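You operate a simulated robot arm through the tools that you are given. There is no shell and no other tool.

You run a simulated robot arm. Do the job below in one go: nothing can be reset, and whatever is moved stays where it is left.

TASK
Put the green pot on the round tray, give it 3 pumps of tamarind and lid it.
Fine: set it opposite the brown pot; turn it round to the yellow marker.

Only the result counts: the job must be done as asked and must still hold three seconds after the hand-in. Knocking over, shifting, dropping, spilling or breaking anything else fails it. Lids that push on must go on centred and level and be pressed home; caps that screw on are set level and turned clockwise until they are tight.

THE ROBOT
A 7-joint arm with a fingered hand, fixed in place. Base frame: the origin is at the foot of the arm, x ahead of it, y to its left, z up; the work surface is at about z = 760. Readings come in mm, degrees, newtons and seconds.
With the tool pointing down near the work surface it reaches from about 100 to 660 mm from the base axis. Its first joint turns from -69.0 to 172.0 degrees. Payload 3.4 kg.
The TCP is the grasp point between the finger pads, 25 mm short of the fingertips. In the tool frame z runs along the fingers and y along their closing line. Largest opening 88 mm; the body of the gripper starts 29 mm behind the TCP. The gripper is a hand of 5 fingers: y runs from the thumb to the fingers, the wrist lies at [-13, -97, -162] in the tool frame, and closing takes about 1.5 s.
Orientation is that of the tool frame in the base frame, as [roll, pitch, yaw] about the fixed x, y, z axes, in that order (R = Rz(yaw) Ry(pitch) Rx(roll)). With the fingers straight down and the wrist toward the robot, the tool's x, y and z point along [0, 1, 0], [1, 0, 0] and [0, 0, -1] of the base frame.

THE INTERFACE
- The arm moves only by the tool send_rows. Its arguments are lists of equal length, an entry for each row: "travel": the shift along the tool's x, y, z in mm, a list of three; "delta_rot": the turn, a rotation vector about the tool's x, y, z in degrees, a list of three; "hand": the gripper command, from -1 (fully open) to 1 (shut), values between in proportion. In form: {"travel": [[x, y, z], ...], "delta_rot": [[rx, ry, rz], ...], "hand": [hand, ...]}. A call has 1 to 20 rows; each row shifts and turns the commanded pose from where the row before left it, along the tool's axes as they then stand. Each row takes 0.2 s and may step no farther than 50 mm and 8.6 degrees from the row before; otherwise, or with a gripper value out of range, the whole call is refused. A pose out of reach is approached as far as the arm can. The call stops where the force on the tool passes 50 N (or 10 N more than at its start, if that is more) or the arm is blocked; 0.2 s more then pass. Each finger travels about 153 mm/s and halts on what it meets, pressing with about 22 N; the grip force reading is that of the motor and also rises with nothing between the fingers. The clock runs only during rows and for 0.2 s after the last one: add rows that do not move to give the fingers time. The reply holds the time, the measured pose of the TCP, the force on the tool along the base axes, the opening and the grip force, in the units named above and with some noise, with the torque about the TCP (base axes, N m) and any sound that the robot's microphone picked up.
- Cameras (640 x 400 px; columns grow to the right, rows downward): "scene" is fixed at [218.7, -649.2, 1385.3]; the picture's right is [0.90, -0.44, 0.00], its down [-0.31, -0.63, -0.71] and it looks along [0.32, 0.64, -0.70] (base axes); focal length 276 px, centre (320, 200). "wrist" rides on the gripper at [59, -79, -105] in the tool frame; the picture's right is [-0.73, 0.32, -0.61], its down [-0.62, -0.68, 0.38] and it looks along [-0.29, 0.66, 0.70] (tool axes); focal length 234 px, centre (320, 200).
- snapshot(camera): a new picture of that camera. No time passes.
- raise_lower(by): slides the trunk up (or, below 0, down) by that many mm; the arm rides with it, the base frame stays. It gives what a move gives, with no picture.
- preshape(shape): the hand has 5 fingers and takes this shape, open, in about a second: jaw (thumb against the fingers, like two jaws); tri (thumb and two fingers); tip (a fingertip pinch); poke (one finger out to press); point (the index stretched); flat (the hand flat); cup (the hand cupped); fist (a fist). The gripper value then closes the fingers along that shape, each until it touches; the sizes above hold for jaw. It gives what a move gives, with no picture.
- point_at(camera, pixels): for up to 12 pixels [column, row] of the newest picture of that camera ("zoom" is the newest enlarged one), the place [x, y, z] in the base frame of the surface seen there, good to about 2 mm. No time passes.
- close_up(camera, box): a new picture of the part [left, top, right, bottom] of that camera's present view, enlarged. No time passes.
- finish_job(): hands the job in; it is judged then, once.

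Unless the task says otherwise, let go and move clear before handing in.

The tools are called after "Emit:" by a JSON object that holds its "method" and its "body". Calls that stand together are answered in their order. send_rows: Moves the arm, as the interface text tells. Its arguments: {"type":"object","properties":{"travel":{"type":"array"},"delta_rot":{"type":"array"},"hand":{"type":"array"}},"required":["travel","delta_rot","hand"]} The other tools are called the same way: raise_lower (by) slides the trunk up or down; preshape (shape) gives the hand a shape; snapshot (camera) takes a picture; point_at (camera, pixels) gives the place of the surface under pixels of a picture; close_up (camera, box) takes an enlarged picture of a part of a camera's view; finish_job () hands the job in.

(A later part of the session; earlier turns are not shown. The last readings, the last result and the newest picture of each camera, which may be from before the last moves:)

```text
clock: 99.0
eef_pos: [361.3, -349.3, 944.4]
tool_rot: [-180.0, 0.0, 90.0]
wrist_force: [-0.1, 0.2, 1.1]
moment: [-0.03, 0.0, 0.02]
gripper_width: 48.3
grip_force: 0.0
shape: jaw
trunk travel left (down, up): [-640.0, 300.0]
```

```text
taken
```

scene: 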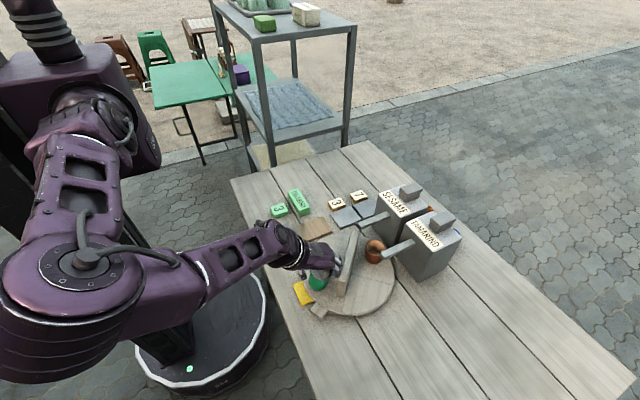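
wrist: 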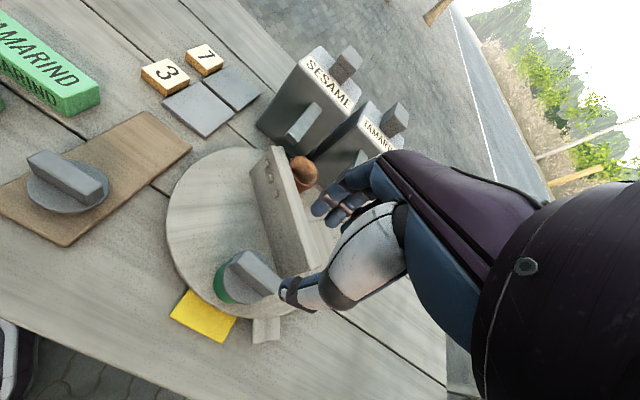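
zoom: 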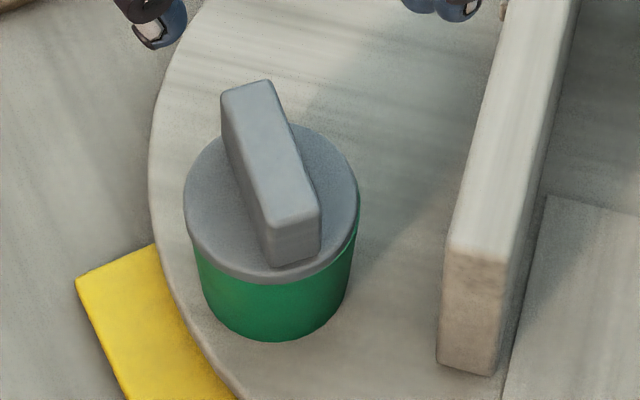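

The lid is on but appears displaced to the left over the pot. I'll zoom in and measure its centre, tilt and the pot's.

Emit:
{"method": "close_up", "body": {"camera": "scene", "box": [300, 258, 332, 298]}}

Emit:
{"method": "close_up", "body": {"camera": "wrist", "box": [180, 230, 320, 350]}}

```text
10.00 times, centred on (316, 278) of scene
```

zoom: 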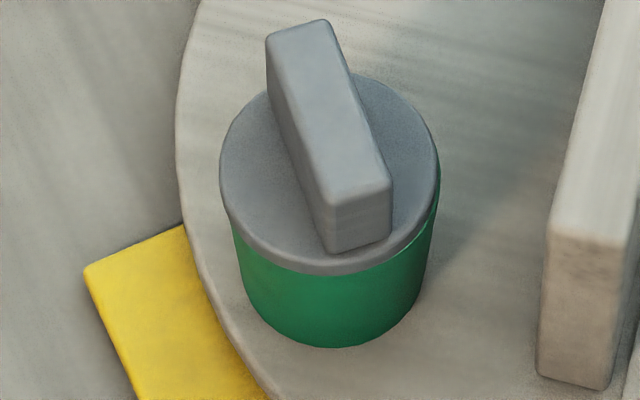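

```text
3.33 times, centred on (250, 290) of wrist
```

zoom: 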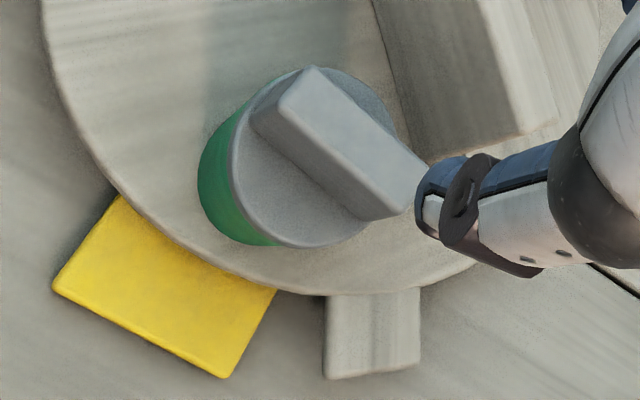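

Emit:
{"method": "point_at", "body": {"camera": "zoom", "pixels": [[240, 170], [255, 220], [300, 245], [400, 100], [420, 160], [425, 195], [380, 85], [250, 130], [330, 200], [300, 60], [360, 160], [320, 30]]}}

Emit:
{"method": "close_up", "body": {"camera": "scene", "box": [300, 258, 332, 298]}}

Emit:
{"method": "point_at", "body": {"camera": "zoom", "pixels": [[222, 160], [230, 205], [260, 245], [310, 268], [370, 262], [415, 232], [437, 180], [425, 120], [400, 92], [370, 77], [250, 100], [440, 200]]}}

Emit:
{"method": "point_at", "body": {"camera": "zoom", "pixels": [[235, 235], [240, 270], [275, 325], [340, 346], [400, 320], [425, 275], [437, 215], [330, 300], [260, 290], [420, 250]]}}

```text
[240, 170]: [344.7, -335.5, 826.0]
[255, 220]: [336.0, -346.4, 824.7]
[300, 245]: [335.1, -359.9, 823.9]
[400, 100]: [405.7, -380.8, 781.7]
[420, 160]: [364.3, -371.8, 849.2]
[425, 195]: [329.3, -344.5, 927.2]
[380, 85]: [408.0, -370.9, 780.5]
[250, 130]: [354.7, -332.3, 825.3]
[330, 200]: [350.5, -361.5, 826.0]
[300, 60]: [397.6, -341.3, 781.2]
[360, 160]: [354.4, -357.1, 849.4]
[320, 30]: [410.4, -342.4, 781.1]
```

```text
10.00 times, centred on (316, 278) of scene
```

zoom: 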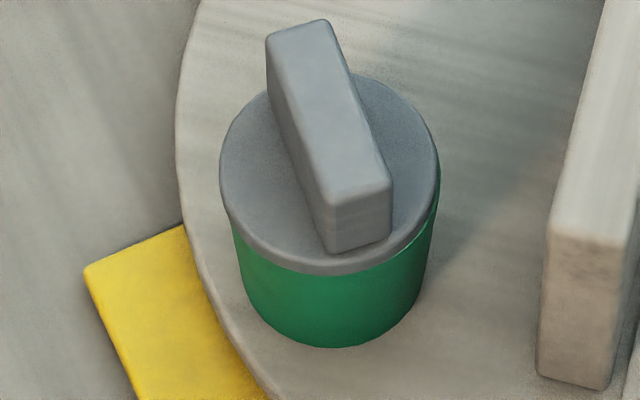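

```text
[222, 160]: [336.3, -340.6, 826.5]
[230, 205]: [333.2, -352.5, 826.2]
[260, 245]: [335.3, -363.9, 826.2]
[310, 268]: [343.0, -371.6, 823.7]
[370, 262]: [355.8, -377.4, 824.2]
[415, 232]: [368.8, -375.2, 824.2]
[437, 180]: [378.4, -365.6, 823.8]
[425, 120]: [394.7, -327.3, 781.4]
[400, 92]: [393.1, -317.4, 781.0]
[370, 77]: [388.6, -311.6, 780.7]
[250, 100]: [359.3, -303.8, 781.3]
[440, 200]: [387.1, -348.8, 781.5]
```

```text
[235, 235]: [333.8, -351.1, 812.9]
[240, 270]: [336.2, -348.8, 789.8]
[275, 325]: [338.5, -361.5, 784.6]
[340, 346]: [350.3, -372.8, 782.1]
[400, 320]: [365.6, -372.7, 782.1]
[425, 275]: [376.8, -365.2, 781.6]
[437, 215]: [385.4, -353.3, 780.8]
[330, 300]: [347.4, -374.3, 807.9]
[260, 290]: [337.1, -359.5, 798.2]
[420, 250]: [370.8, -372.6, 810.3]
```

Fits give lid centre ≈(357,-353.2) and pot ≈(358.5,-351): the lid shifted ~2.5 mm while releasing. I'll check whether it is level using points well inside the disc's top.

Emit:
{"method": "point_at", "body": {"camera": "zoom", "pixels": [[240, 160], [245, 190], [265, 215], [295, 235], [260, 130], [400, 120], [415, 150], [420, 180], [405, 205], [380, 95], [280, 170], [310, 225]]}}

Emit:
{"method": "close_up", "body": {"camera": "wrist", "box": [180, 230, 320, 350]}}

Emit:
{"method": "point_at", "body": {"camera": "zoom", "pixels": [[245, 160], [250, 200], [280, 230], [320, 235], [345, 85], [375, 105], [385, 120], [235, 185], [245, 215], [300, 246], [228, 150], [300, 70]]}}

```text
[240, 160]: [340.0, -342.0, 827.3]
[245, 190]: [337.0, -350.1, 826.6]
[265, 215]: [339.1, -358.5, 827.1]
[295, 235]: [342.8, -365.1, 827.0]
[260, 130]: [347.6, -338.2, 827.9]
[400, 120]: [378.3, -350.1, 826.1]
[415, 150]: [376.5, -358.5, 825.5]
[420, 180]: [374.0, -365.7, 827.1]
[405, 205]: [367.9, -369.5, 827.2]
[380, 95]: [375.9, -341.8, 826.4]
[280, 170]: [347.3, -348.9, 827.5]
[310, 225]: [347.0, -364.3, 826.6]
```

```text
3.33 times, centred on (250, 290) of wrist
```

zoom: 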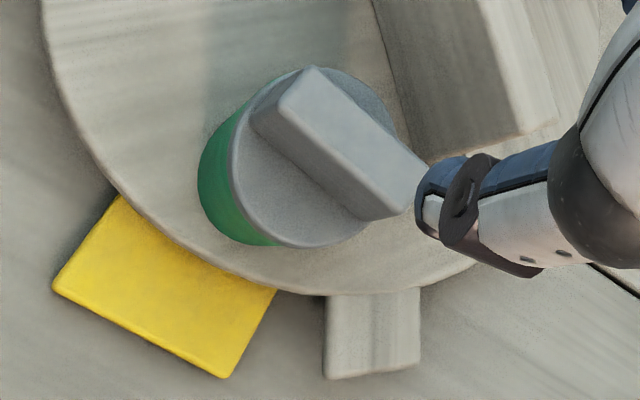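

```text
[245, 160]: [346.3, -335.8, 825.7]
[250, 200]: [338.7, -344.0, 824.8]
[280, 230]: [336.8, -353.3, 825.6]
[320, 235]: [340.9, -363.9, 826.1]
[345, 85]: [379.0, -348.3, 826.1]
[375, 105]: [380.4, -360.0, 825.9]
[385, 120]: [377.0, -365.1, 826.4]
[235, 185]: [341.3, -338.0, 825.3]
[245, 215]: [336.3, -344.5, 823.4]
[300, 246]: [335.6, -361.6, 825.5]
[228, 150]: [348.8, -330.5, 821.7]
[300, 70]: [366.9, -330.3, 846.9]
```

The disc top is level (826–827.5). I'll zoom further from the wrist view to judge the remaining offset in the other direction.

Emit:
{"method": "close_up", "body": {"camera": "wrist", "box": [205, 240, 305, 315]}}

Emit:
{"method": "close_up", "body": {"camera": "scene", "box": [304, 262, 330, 292]}}

```text
5.33 times, centred on (255, 278) of wrist
```

zoom: 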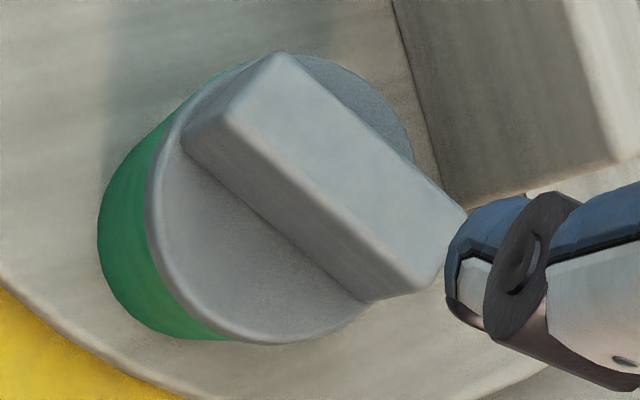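

```text
13.33 times, centred on (317, 277) of scene
```

zoom: 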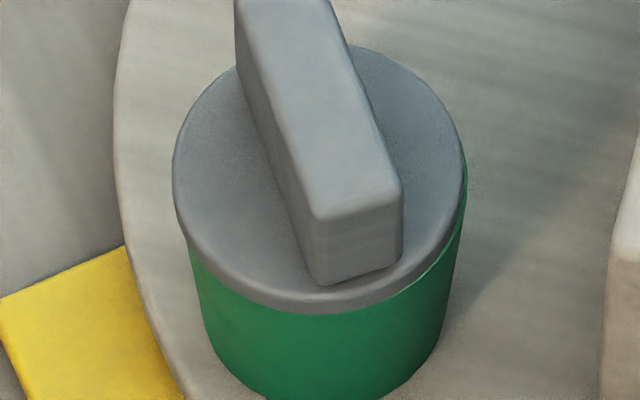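

The lid is about 1.8 mm off toward -x and 0.8 mm toward -y. I'll regrip the bar higher up (so the fingertips stay clear of the disc), lift it slightly, recentre and set it down again.

Emit:
{"method": "send_rows", "body": {"travel": [[-0.3, -2.2, 20], [0, 0, 30], [0, 0, 20], [0, 0, 10], [0, 0, 5], [0, 0, 0]], "delta_rot": [[0, 0, 0], [0, 0, 0], [0, 0, 0], [0, 0, 0], [0, 0, 0], [0, 0, 0]], "hand": [-0.2, -0.2, -0.2, -0.2, -0.2, -0.2]}}

Emit:
{"method": "close_up", "body": {"camera": "scene", "box": [295, 250, 351, 295]}}

Emit:
{"method": "close_up", "body": {"camera": "wrist", "box": [220, 170, 380, 330]}}

```text
clock: 100.4
eef_pos: [359.0, -348.3, 859.2]
tool_rot: [180.0, 0.0, 90.0]
wrist_force: [-0.1, 0.0, -0.9]
moment: [-0.01, -0.01, 0.0]
gripper_width: 52.6
grip_force: 0.1
shape: jaw
trunk travel left (down, up): [-640.0, 300.0]
```

```text
8.89 times, centred on (323, 272) of scene
```

zoom: 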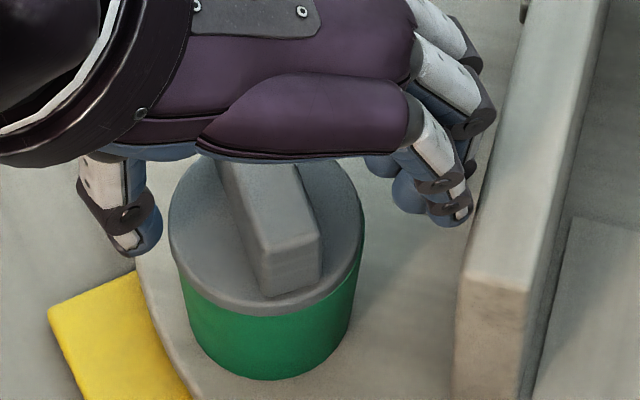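

```text
2.50 times, centred on (300, 250) of wrist
```

zoom: 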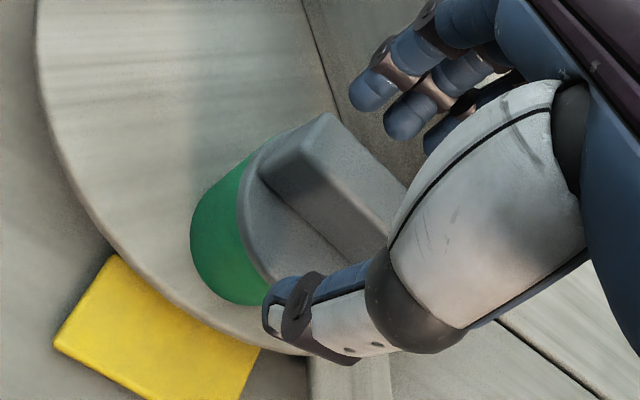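

The bar is midway between thumb and fingers. I'll close on it here (z≈859, well above the disc).

Emit:
{"method": "send_rows", "body": {"travel": [[0, 0, 1], [0, 0, 0], [0, 0, 0], [0, 0, 0], [0, 0, 0], [0, 0, 0], [0, 0, 0], [0, 0, 0]], "delta_rot": [[0, 0, 0], [0, 0, 0], [0, 0, 0], [0, 0, 0], [0, 0, 0], [0, 0, 0], [0, 0, 0], [0, 0, 0]], "hand": [0, 0.2, 0.35, 0.5, 0.6, 0.7, 0.8, 0.8]}}

Emit:
{"method": "close_up", "body": {"camera": "scene", "box": [304, 262, 330, 292]}}

Emit:
{"method": "close_up", "body": {"camera": "wrist", "box": [230, 190, 350, 310]}}

```text
clock: 102.2
eef_pos: [357.6, -349.7, 857.8]
tool_rot: [-180.0, -0.1, 90.0]
wrist_force: [0.9, 0.4, -0.1]
moment: [-0.01, 0.0, 0.02]
gripper_width: 11.8
grip_force: 22.2
shape: jaw
trunk travel left (down, up): [-640.0, 300.0]
```

```text
13.33 times, centred on (317, 277) of scene
```

zoom: 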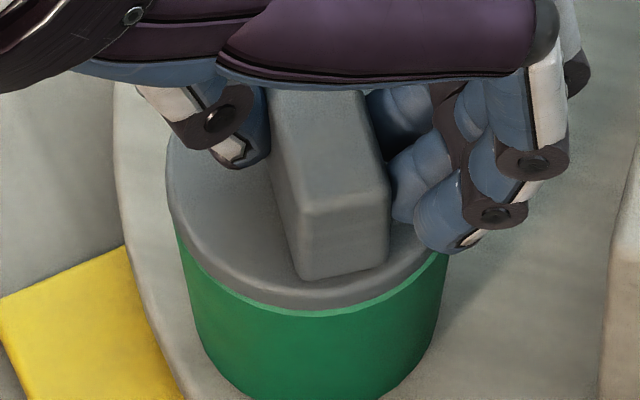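

```text
3.33 times, centred on (290, 250) of wrist
```

zoom: 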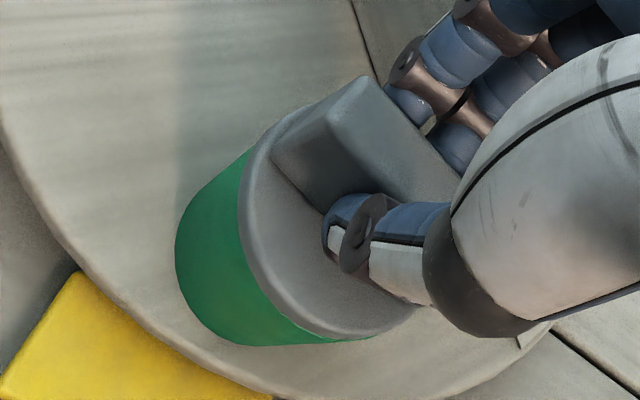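

Gripped. I'll lift the lid 4 mm (plug still inside) and compare the rim and disc outlines.

Emit:
{"method": "send_rows", "body": {"travel": [[0, 0, -1.5], [0, 0, -1.5], [0, 0, -1], [0, 0, 0], [0, 0, 0]], "delta_rot": [[0, 0, 0], [0, 0, 0], [0, 0, 0], [0, 0, 0], [0, 0, 0]], "hand": [0.9, 1, 1, 1, 1]}}

Emit:
{"method": "close_up", "body": {"camera": "scene", "box": [304, 264, 330, 290]}}

Emit:
{"method": "close_up", "body": {"camera": "wrist", "box": [230, 200, 340, 300]}}

```text
clock: 103.4
eef_pos: [359.1, -350.6, 861.7]
tool_rot: [-180.0, 0.0, 89.9]
wrist_force: [0.5, 0.4, -0.2]
moment: [-0.01, 0.01, 0.02]
gripper_width: 11.4
grip_force: 22.2
shape: jaw
trunk travel left (down, up): [-640.0, 300.0]
```

```text
15.38 times, centred on (317, 277) of scene
```

zoom: 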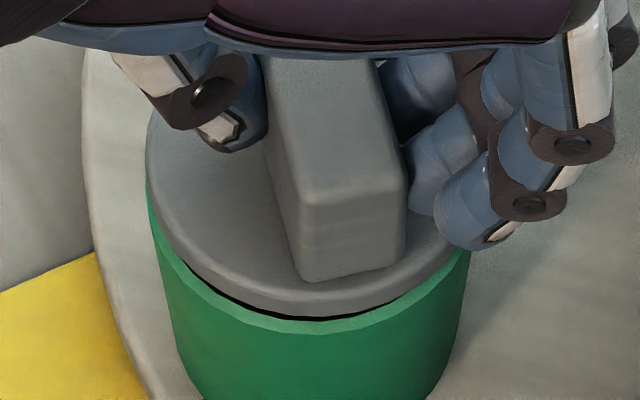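

```text
4.00 times, centred on (285, 250) of wrist
```

zoom: 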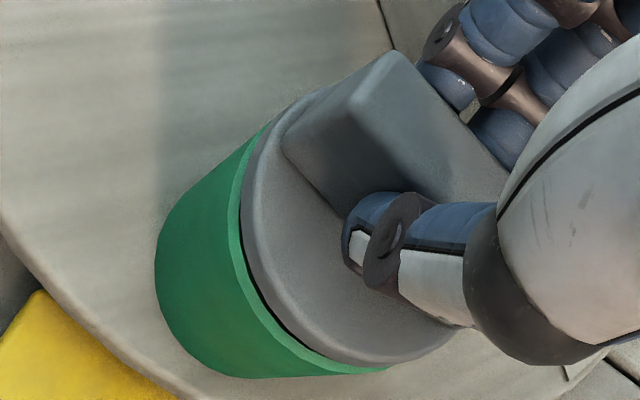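

Now the lid is ~1 mm too far toward +x/+y. I'll shift (-1.0,-0.9) and look again.

Emit:
{"method": "send_rows", "body": {"travel": [[-0.9, -1.0, 0], [0, 0, 0], [0, 0, 0]], "delta_rot": [[0, 0, 0], [0, 0, 0], [0, 0, 0]], "hand": [1, 1, 1]}}

Emit:
{"method": "close_up", "body": {"camera": "scene", "box": [304, 264, 330, 290]}}

Emit:
{"method": "close_up", "body": {"camera": "wrist", "box": [230, 200, 340, 300]}}

```text
clock: 104.2
eef_pos: [358.1, -351.7, 861.0]
tool_rot: [-180.0, 0.0, 89.9]
wrist_force: [0.0, -0.9, -1.1]
moment: [-0.05, -0.05, 0.01]
gripper_width: 11.7
grip_force: 22.5
shape: jaw
trunk travel left (down, up): [-640.0, 300.0]
```

```text
15.38 times, centred on (317, 277) of scene
```

zoom: 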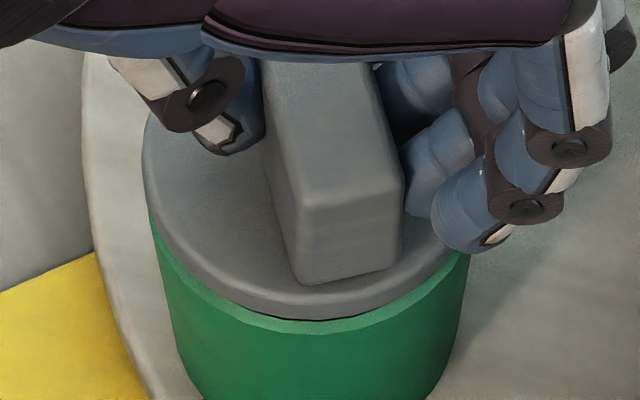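

```text
4.00 times, centred on (285, 250) of wrist
```

zoom: 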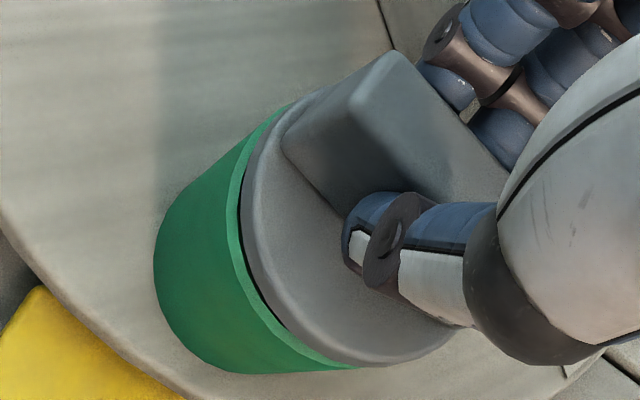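

Now concentric in both views (scene: centres coincide at x≈309; wrist: rim band ends symmetric). Lower it straight down.

Emit:
{"method": "send_rows", "body": {"travel": [[0, 0, 1], [0, 0, 1], [0, 0, 1], [0, 0, 0.7], [0, 0, 0]], "delta_rot": [[0, 0, 0], [0, 0, 0], [0, 0, 0], [0, 0, 0], [0, 0, 0]], "hand": [1, 1, 1, 1, 1]}}

Emit:
{"method": "close_up", "body": {"camera": "scene", "box": [304, 264, 330, 290]}}

Emit:
{"method": "close_up", "body": {"camera": "wrist", "box": [230, 200, 340, 300]}}

```text
clock: 105.4
eef_pos: [357.7, -351.4, 857.9]
tool_rot: [-179.9, 0.0, 90.0]
wrist_force: [0.7, -0.9, -0.6]
moment: [0.02, -0.06, 0.01]
gripper_width: 11.5
grip_force: 21.8
shape: jaw
trunk travel left (down, up): [-640.0, 300.0]
```

```text
15.38 times, centred on (317, 277) of scene
```

zoom: 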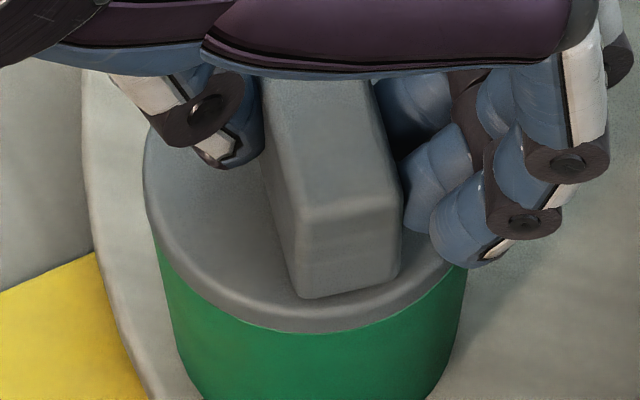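

```text
4.00 times, centred on (285, 250) of wrist
```

zoom: 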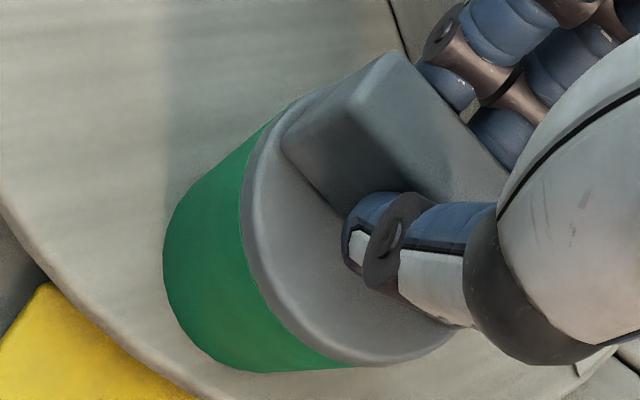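

The lid sits flush and concentric. I'll open the hand slowly here; the tips are well above the disc this time.

Emit:
{"method": "send_rows", "body": {"travel": [[0, 0, 0], [0, 0, 0], [0, 0, 0], [0, 0, 0], [0, 0, 0], [0, 0, 0], [0, 0, 0]], "delta_rot": [[0, 0, 0], [0, 0, 0], [0, 0, 0], [0, 0, 0], [0, 0, 0], [0, 0, 0], [0, 0, 0]], "hand": [0.7, 0.5, 0.35, 0.2, 0.0, -0.1, -0.1]}}

Emit:
{"method": "close_up", "body": {"camera": "scene", "box": [304, 264, 330, 290]}}

Emit:
{"method": "close_up", "body": {"camera": "wrist", "box": [230, 200, 340, 300]}}

```text
clock: 107.0
eef_pos: [357.9, -351.1, 858.0]
tool_rot: [-180.0, -0.1, 89.9]
wrist_force: [-0.1, 0.0, 0.2]
moment: [-0.01, 0.02, -0.01]
gripper_width: 47.9
grip_force: 0.0
shape: jaw
trunk travel left (down, up): [-640.0, 300.0]
```

```text
15.38 times, centred on (317, 277) of scene
```

zoom: 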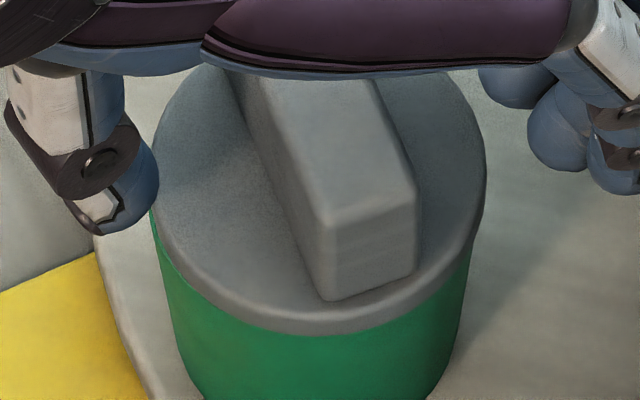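

```text
4.00 times, centred on (285, 250) of wrist
```

zoom: 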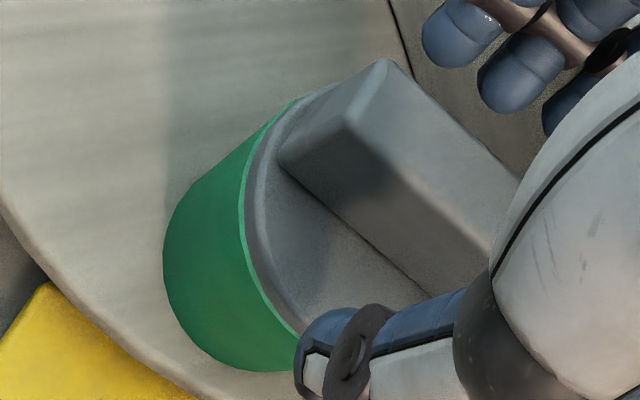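

On opening, the lid was dragged ~1.5 mm toward +x. I'll nudge it back with the finger pads against the bar's right face: approach first.

Emit:
{"method": "send_rows", "body": {"travel": [[0, -5, 0], [0, -5, 0], [0, -3, 0], [0, 0, 0]], "delta_rot": [[0, 0, 0], [0, 0, 0], [0, 0, 0], [0, 0, 0]], "hand": [-0.1, -0.1, -0.1, -0.1]}}

Emit:
{"method": "close_up", "body": {"camera": "scene", "box": [304, 264, 330, 290]}}

Emit:
{"method": "close_up", "body": {"camera": "wrist", "box": [230, 180, 360, 300]}}

```text
clock: 108.0
eef_pos: [346.3, -351.5, 857.9]
tool_rot: [-179.9, 0.1, 90.1]
wrist_force: [0.1, 0.3, 0.7]
moment: [0.0, -0.03, -0.02]
gripper_width: 47.8
grip_force: 0.1
shape: jaw
trunk travel left (down, up): [-640.0, 300.0]
```

```text
15.38 times, centred on (317, 277) of scene
```

zoom: 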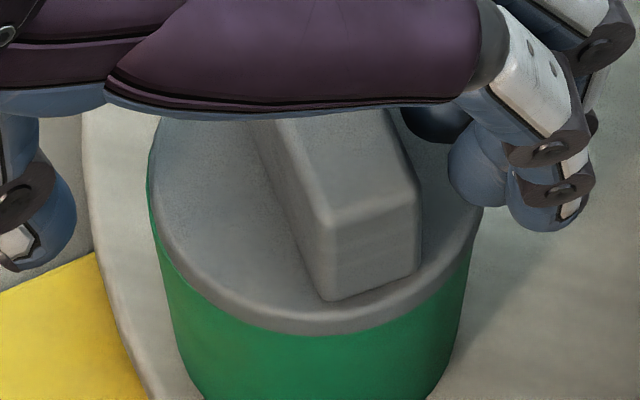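

```text
3.33 times, centred on (295, 240) of wrist
```

zoom: 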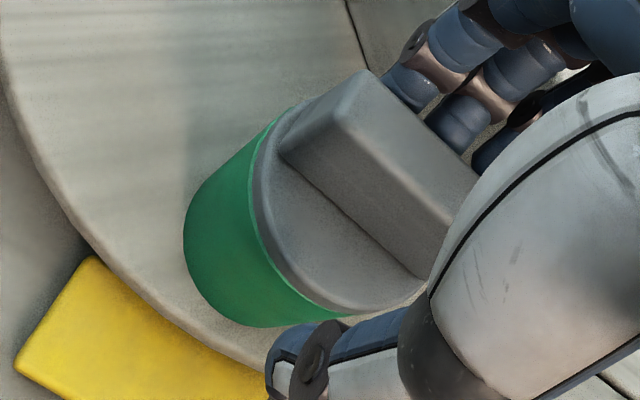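

Emit:
{"method": "send_rows", "body": {"travel": [[0, -1, 0], [0, -1, 0], [0, 0, 0]], "delta_rot": [[0, 0, 0], [0, 0, 0], [0, 0, 0]], "hand": [-0.1, -0.1, -0.1]}}

Emit:
{"method": "close_up", "body": {"camera": "scene", "box": [304, 264, 330, 290]}}

```text
clock: 108.8
eef_pos: [343.4, -349.5, 858.7]
tool_rot: [-179.9, 0.0, 90.0]
wrist_force: [0.8, -0.3, -0.9]
moment: [-0.02, -0.01, -0.04]
gripper_width: 48.1
grip_force: 0.0
shape: jaw
trunk travel left (down, up): [-640.0, 300.0]
```

```text
15.38 times, centred on (317, 277) of scene
```

zoom: 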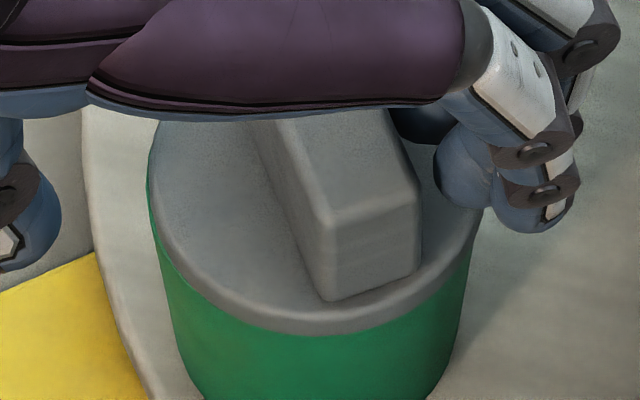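

Emit:
{"method": "send_rows", "body": {"travel": [[0, -1, 0], [0, -1, 0], [0, -0.7, 0], [0, 0, 0]], "delta_rot": [[0, 0, 0], [0, 0, 0], [0, 0, 0], [0, 0, 0]], "hand": [-0.1, -0.1, -0.1, -0.1]}}

Emit:
{"method": "close_up", "body": {"camera": "scene", "box": [304, 264, 330, 290]}}

```text
clock: 109.8
eef_pos: [341.5, -350.4, 857.8]
tool_rot: [-179.9, 0.0, 90.1]
wrist_force: [0.4, 0.2, 0.1]
moment: [0.0, -0.03, -0.02]
gripper_width: 48.3
grip_force: 0.0
shape: jaw
trunk travel left (down, up): [-640.0, 300.0]
```

```text
15.38 times, centred on (317, 277) of scene
```

zoom: 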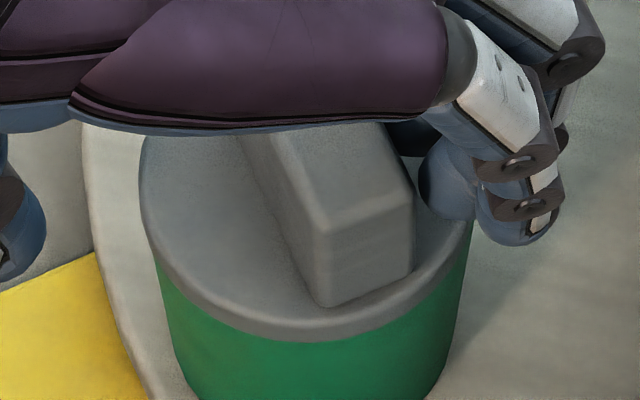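

The lid is now centred again (disc 139–472 px, centre ≈305.5; pot centre ≈309 – within 0.5 mm). I'll back off and rise without touching it.

Emit:
{"method": "send_rows", "body": {"travel": [[0, 2, 0], [0, 4, 0], [0, 6, 0], [0, 0, -5], [0, 0, -15], [0, 0, -30], [0, 0, -30], [0, 0, 0]], "delta_rot": [[0, 0, 0], [0, 0, 0], [0, 0, 0], [0, 0, 0], [0, 0, 0], [0, 0, 0], [0, 0, 0], [0, 0, 0]], "hand": [-0.1, -0.1, -0.1, -0.1, -0.1, -0.1, -0.1, -0.1]}}

Emit:
{"method": "preshape", "body": {"shape": "poke"}}

Emit:
{"method": "close_up", "body": {"camera": "scene", "box": [304, 260, 330, 300]}}

Emit:
{"method": "close_up", "body": {"camera": "wrist", "box": [200, 220, 320, 330]}}

```text
clock: 111.6
eef_pos: [353.2, -350.2, 937.4]
tool_rot: [179.9, 0.0, 90.0]
wrist_force: [-0.4, 0.2, -0.5]
moment: [-0.01, 0.01, -0.02]
gripper_width: 48.1
grip_force: 0.0
shape: jaw
trunk travel left (down, up): [-640.0, 300.0]
```

```text
clock: 112.5
eef_pos: [352.6, -350.1, 939.0]
tool_rot: [180.0, -0.1, 90.0]
wrist_force: [0.3, 0.1, 0.2]
moment: [-0.04, 0.0, 0.02]
gripper_width: 0.2
grip_force: 0.0
shape: poke
trunk travel left (down, up): [-640.0, 300.0]
```

```text
10.00 times, centred on (317, 280) of scene
```

zoom: 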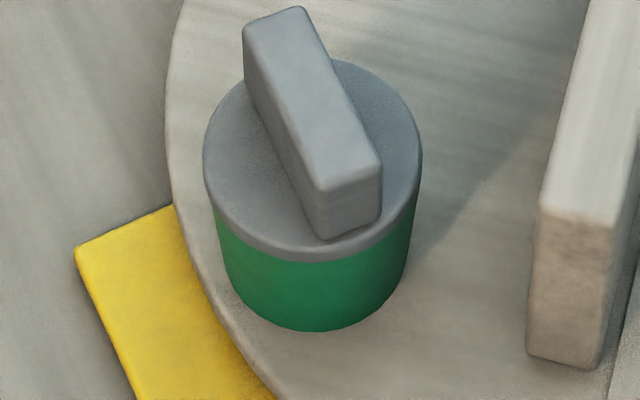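

```text
3.64 times, centred on (260, 275) of wrist
```

zoom: 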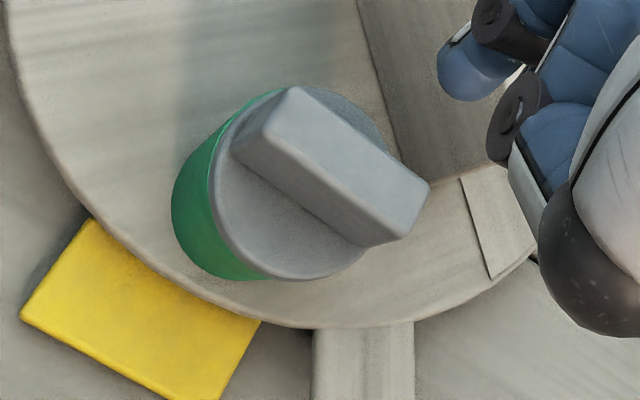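

The lid is seated and level, within ~1.5 mm of centre. I'll now press it home from above on the middle of the bar; first measure the bar's top.

Emit:
{"method": "close_up", "body": {"camera": "scene", "box": [304, 260, 330, 300]}}

Emit:
{"method": "point_at", "body": {"camera": "zoom", "pixels": [[248, 35], [300, 12], [320, 185], [375, 165], [310, 100], [290, 60], [335, 140], [207, 150], [418, 160], [310, 255], [230, 110], [400, 100]]}}

```text
10.00 times, centred on (317, 280) of scene
```

zoom: 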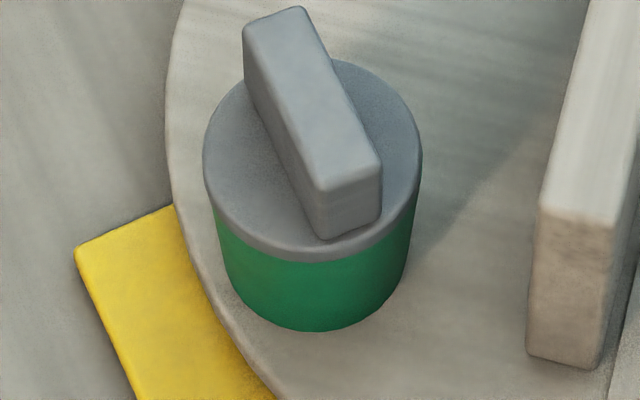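

```text
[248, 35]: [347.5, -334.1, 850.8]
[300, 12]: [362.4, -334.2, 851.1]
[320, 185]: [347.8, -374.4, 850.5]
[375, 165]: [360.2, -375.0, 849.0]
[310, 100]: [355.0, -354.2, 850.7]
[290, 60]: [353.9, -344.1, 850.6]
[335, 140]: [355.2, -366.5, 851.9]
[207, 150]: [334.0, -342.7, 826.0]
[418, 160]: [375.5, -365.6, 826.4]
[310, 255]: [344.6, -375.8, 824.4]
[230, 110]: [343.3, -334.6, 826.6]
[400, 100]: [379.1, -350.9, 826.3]
```

Bar top centre ≈(354.5,-354.4). The pot itself seems to have slid a little outward; I'll measure the pot's base, the tray edge beside it, and the brown pot.

Emit:
{"method": "point_at", "body": {"camera": "zoom", "pixels": [[217, 225], [222, 260], [235, 295], [265, 322], [305, 330], [350, 325], [385, 303], [403, 275], [412, 225], [300, 290], [250, 280], [370, 290]]}}

Emit:
{"method": "point_at", "body": {"camera": "zoom", "pixels": [[168, 130], [172, 180], [185, 230], [205, 290], [235, 340], [265, 380], [185, 240], [78, 255], [170, 210], [130, 390], [260, 390], [215, 330]]}}

Emit:
{"method": "close_up", "body": {"camera": "scene", "box": [350, 225, 406, 275]}}

```text
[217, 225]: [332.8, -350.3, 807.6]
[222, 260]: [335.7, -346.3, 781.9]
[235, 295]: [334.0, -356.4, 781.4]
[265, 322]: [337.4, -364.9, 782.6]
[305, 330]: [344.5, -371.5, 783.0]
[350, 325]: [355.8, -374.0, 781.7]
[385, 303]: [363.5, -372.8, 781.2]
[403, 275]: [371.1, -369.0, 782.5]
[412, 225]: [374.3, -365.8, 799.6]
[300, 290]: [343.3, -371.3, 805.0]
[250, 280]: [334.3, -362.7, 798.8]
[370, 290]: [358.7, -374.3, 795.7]
```

```text
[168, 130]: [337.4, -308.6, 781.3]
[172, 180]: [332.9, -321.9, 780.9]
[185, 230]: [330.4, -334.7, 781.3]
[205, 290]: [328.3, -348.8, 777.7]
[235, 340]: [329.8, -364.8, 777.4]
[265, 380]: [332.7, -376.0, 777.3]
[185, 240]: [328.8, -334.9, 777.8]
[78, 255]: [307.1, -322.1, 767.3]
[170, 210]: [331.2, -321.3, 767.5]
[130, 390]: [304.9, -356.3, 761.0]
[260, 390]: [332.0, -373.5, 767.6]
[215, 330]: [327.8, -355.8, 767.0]
```

```text
8.00 times, centred on (378, 250) of scene
```

zoom: 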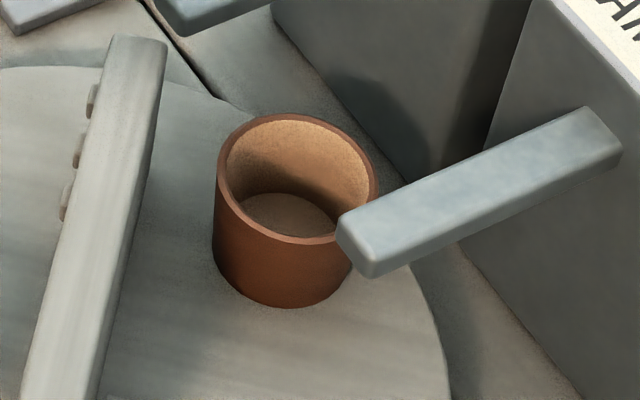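

Emit:
{"method": "point_at", "body": {"camera": "zoom", "pixels": [[220, 185], [374, 185], [292, 118], [290, 238], [240, 140], [350, 140], [232, 222], [285, 305], [225, 275], [335, 290]]}}

```text
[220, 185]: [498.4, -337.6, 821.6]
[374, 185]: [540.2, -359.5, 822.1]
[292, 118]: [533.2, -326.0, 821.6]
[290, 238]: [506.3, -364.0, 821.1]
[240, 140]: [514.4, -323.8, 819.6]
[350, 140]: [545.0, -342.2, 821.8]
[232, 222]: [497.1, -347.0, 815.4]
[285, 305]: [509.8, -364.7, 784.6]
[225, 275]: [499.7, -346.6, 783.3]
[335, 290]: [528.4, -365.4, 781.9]
```

Pot base centre ≈(356,-351.5) — still fully on the tray, at ~180° — and brown ≈(520.6,-346), opposite side within a few degrees. I'll take high zooms of the lid's left and right edges to judge its centring precisely.

Emit:
{"method": "close_up", "body": {"camera": "scene", "box": [303, 272, 311, 284]}}

Emit:
{"method": "close_up", "body": {"camera": "scene", "box": [322, 270, 330, 282]}}

Emit:
{"method": "close_up", "body": {"camera": "scene", "box": [311, 282, 323, 290]}}

```text
16.00 times, centred on (307, 278) of scene
```

zoom: 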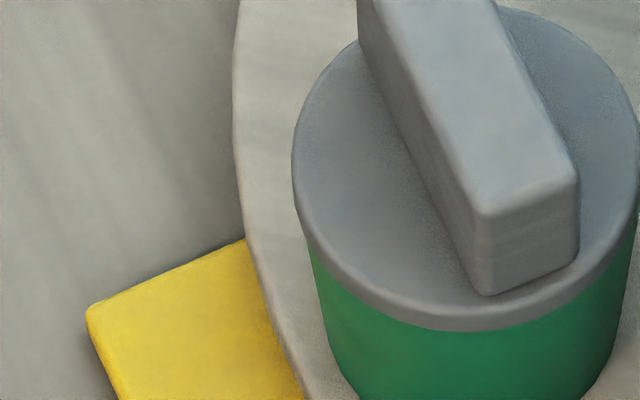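

```text
16.00 times, centred on (326, 276) of scene
```

zoom: 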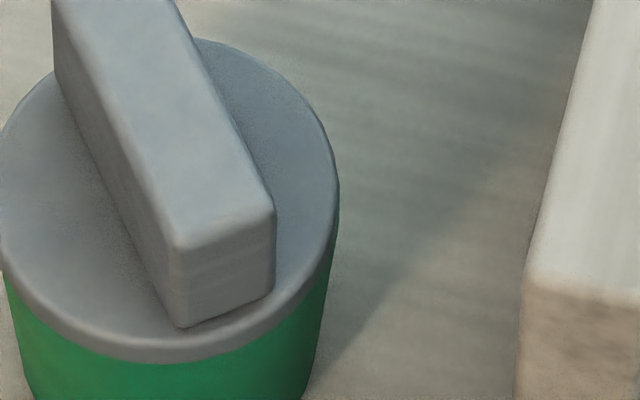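

```text
16.00 times, centred on (317, 286) of scene
```

zoom: 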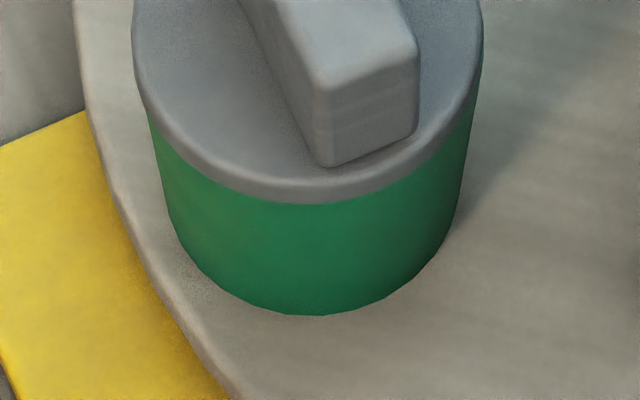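

Comparing edges, the lid is ~1.4 mm off toward -x and ~1.4 mm toward -y. I'll nudge it with the poke finger: first toward +y from the bar's front end.

Emit:
{"method": "send_rows", "body": {"travel": [[-24, 0.8, 0], [-24, 0.8, 0], [0, 0, 40], [0, 0, 30], [0, 0, 11], [0, 0, 0]], "delta_rot": [[0, 0, 0], [0, 0, 0], [0, 0, 0], [0, 0, 0], [0, 0, 0], [0, 0, 0]], "hand": [-1, -1, -1, -1, -1, -1]}}

Emit:
{"method": "close_up", "body": {"camera": "scene", "box": [295, 255, 345, 300]}}

Emit:
{"method": "close_up", "body": {"camera": "wrist", "box": [200, 180, 340, 310]}}

```text
clock: 113.9
eef_pos: [354.4, -397.8, 856.1]
tool_rot: [-179.9, 0.1, 90.1]
wrist_force: [0.2, -0.5, -0.1]
moment: [-0.02, 0.05, -0.01]
gripper_width: 0.0
grip_force: 0.0
shape: poke
trunk travel left (down, up): [-640.0, 300.0]
```

```text
8.89 times, centred on (320, 278) of scene
```

zoom: 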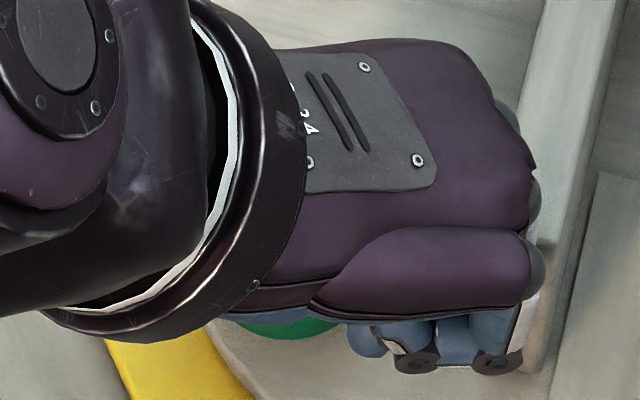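

```text
3.08 times, centred on (270, 245) of wrist
```

zoom: 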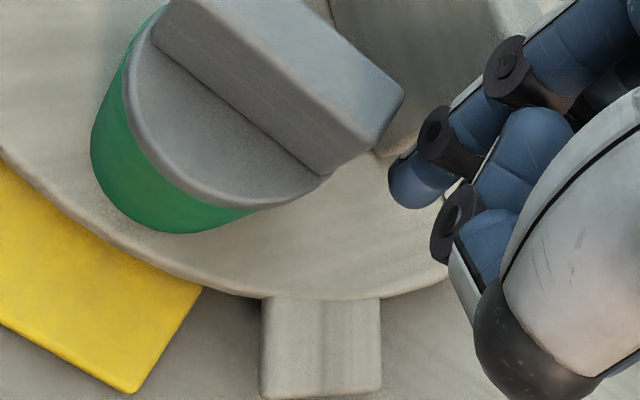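

The wrist view shows the fingertip (410,185) about 10 mm from the bar's end. I'll approach and then nudge in small steps.

Emit:
{"method": "send_rows", "body": {"travel": [[4, 0, 0], [4, 0, 0], [1, 0, 0], [0, 0, 0]], "delta_rot": [[0, 0, 0], [0, 0, 0], [0, 0, 0], [0, 0, 0]], "hand": [-1, -1, -1, -1]}}

Emit:
{"method": "close_up", "body": {"camera": "wrist", "box": [200, 180, 340, 310]}}

```text
clock: 114.9
eef_pos: [353.4, -389.7, 856.8]
tool_rot: [179.9, 0.0, 89.9]
wrist_force: [0.1, 0.2, 0.5]
moment: [0.0, 0.01, 0.03]
gripper_width: 0.0
grip_force: 0.1
shape: poke
trunk travel left (down, up): [-640.0, 300.0]
```

```text
3.08 times, centred on (270, 245) of wrist
```

zoom: 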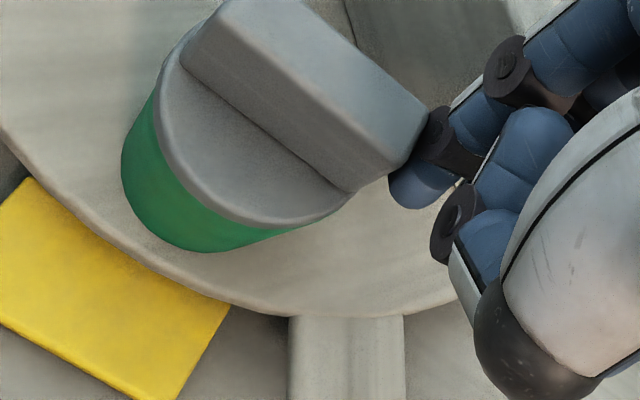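

Emit:
{"method": "send_rows", "body": {"travel": [[0.7, 0, 0], [0.7, 0, 0], [0.6, 0, 0], [0, 0, 0]], "delta_rot": [[0, 0, 0], [0, 0, 0], [0, 0, 0], [0, 0, 0]], "hand": [-1, -1, -1, -1]}}

Emit:
{"method": "close_up", "body": {"camera": "wrist", "box": [200, 180, 340, 310]}}

```text
clock: 115.9
eef_pos: [353.5, -388.0, 856.6]
tool_rot: [-180.0, 0.0, 90.0]
wrist_force: [-0.6, -0.2, 0.3]
moment: [-0.02, 0.0, 0.02]
gripper_width: 0.3
grip_force: 0.0
shape: poke
trunk travel left (down, up): [-640.0, 300.0]
```

```text
3.08 times, centred on (270, 245) of wrist
```

zoom: 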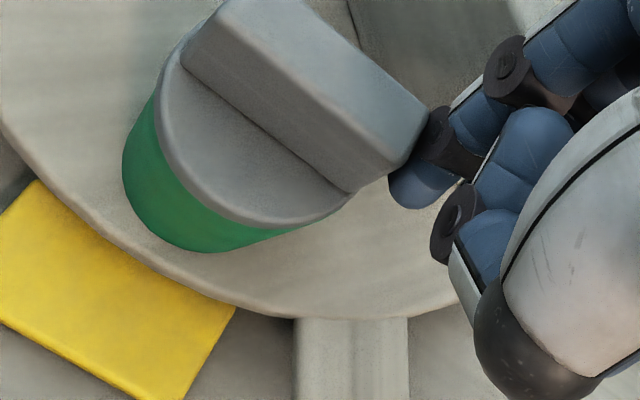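

The pot moved together with the lid, so the plug is snug in the bore – the lid is centred by the pot itself. I'll stop nudging, back away, rise, and re-measure.

Emit:
{"method": "send_rows", "body": {"travel": [[-3, 0, 0], [-8, 0, 0], [0, 0, -20], [0, 0, -40], [0, 0, -30], [0, 0, 0]], "delta_rot": [[0, 0, 0], [0, 0, 0], [0, 0, 0], [0, 0, 0], [0, 0, 0], [0, 0, 0]], "hand": [-1, -1, -1, -1, -1, -1]}}

Emit:
{"method": "snapshot", "body": {"camera": "wrist"}}

Emit:
{"method": "point_at", "body": {"camera": "wrist", "pixels": [[200, 232], [230, 260], [210, 250]]}}

```text
clock: 117.3
eef_pos: [354.6, -397.6, 947.6]
tool_rot: [179.9, -0.2, 90.0]
wrist_force: [0.1, 0.0, 0.3]
moment: [0.0, -0.01, -0.04]
gripper_width: 0.1
grip_force: 0.0
shape: poke
trunk travel left (down, up): [-640.0, 300.0]
```

```text
taken
```

wrist: 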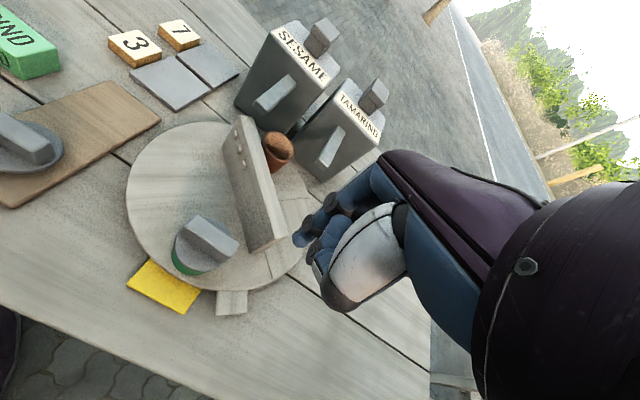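

```text
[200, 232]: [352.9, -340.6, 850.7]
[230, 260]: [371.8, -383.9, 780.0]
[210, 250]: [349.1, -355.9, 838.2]
```

Emit:
{"method": "close_up", "body": {"camera": "wrist", "box": [150, 200, 260, 290]}}

Emit:
{"method": "point_at", "body": {"camera": "zoom", "pixels": [[300, 95], [345, 75], [440, 165], [400, 205], [370, 140], [270, 150], [280, 230], [330, 255], [420, 240], [300, 130], [240, 240], [260, 185]]}}

Emit:
{"method": "close_up", "body": {"camera": "scene", "box": [290, 250, 354, 300]}}

```text
4.44 times, centred on (205, 245) of wrist
```

zoom: 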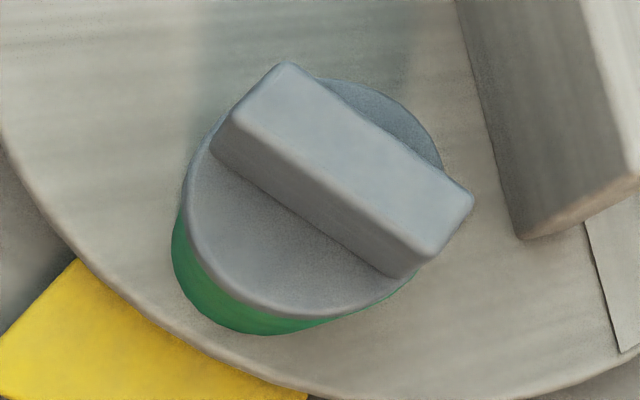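

```text
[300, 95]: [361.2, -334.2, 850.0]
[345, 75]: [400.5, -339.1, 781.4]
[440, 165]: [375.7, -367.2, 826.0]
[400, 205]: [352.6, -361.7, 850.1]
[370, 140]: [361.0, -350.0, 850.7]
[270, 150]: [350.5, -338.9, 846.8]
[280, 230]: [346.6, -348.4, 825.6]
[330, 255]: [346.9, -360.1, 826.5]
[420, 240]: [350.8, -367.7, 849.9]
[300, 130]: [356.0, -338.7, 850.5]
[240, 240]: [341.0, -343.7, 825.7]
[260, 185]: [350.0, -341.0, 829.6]
```

```text
8.00 times, centred on (322, 275) of scene
```

zoom: 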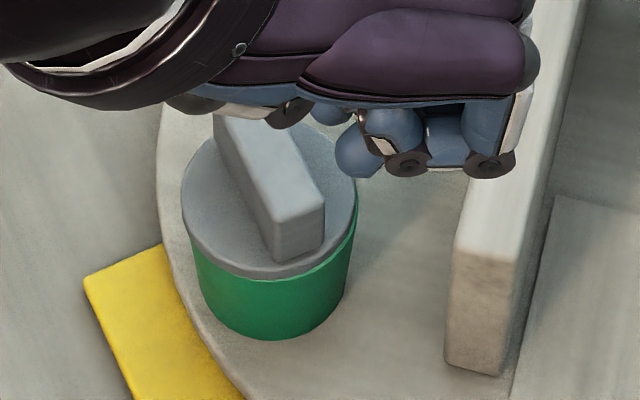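

The lid keeps within its ~1–2 mm of play on the pot, flat on the rim. Now the final press from above: I'll bring the poke finger over the bar's middle (≈354.5,-352.5).

Emit:
{"method": "send_rows", "body": {"travel": [[22.5, 0, 0], [22.5, 0, 0], [0, 0, 40], [0, 0, 25], [0, 0, 5], [0, 0, 0]], "delta_rot": [[0, 0, 0], [0, 0, 0], [0, 0, 0], [0, 0, 0], [0, 0, 0], [0, 0, 0]], "hand": [-1, -1, -1, -1, -1, -1]}}

Emit:
{"method": "close_up", "body": {"camera": "scene", "box": [290, 250, 354, 300]}}

Emit:
{"method": "close_up", "body": {"camera": "wrist", "box": [230, 180, 350, 300]}}

```text
clock: 118.7
eef_pos: [354.1, -353.8, 877.4]
tool_rot: [-180.0, 0.0, 90.0]
wrist_force: [0.6, -1.3, 0.0]
moment: [0.0, 0.02, -0.02]
gripper_width: 0.2
grip_force: 0.1
shape: poke
trunk travel left (down, up): [-640.0, 300.0]
```

```text
8.00 times, centred on (322, 275) of scene
```

zoom: 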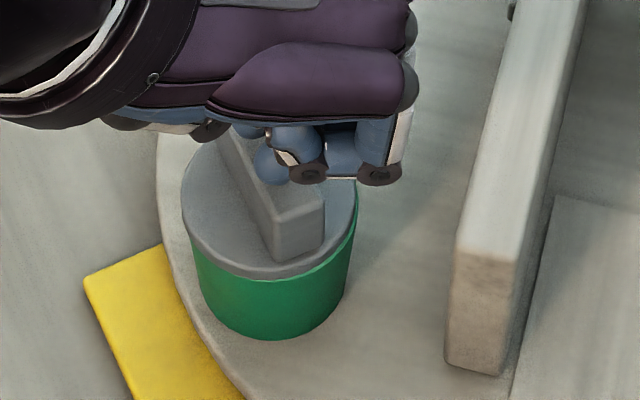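

```text
3.33 times, centred on (290, 240) of wrist
```

zoom: 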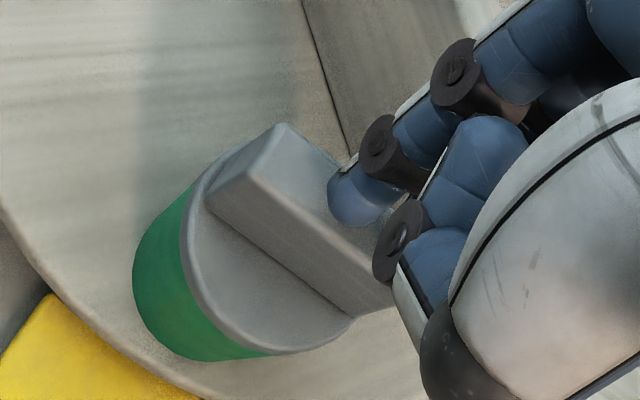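

The fingertips hover over the bar's middle. I'll lower to contact and press gradually, adding a little outward motion to cancel side force.

Emit:
{"method": "send_rows", "body": {"travel": [[0, 0, 2], [0, 0, 2], [0, 0, 1.5], [0, 0, 1], [0, 0, 0]], "delta_rot": [[0, 0, 0], [0, 0, 0], [0, 0, 0], [0, 0, 0], [0, 0, 0]], "hand": [-1, -1, -1, -1, -1]}}

Emit:
{"method": "close_up", "body": {"camera": "scene", "box": [290, 250, 354, 300]}}

```text
clock: 119.9
eef_pos: [353.9, -351.7, 874.3]
tool_rot: [179.6, 0.2, 90.0]
wrist_force: [5.0, -0.2, 35.3]
moment: [-0.05, -0.12, 0.03]
gripper_width: 0.0
grip_force: 0.1
shape: poke
trunk travel left (down, up): [-640.0, 300.0]
```

```text
8.00 times, centred on (322, 275) of scene
```

zoom: 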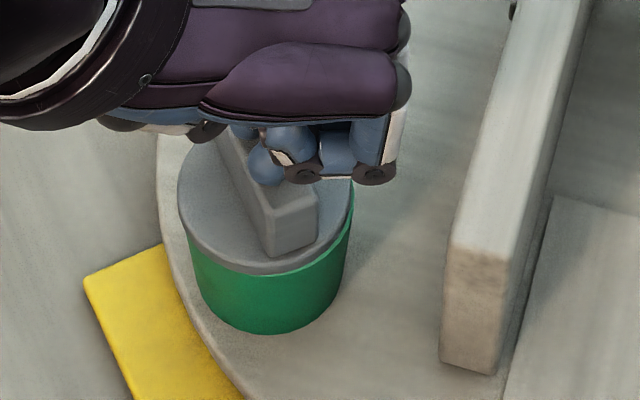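

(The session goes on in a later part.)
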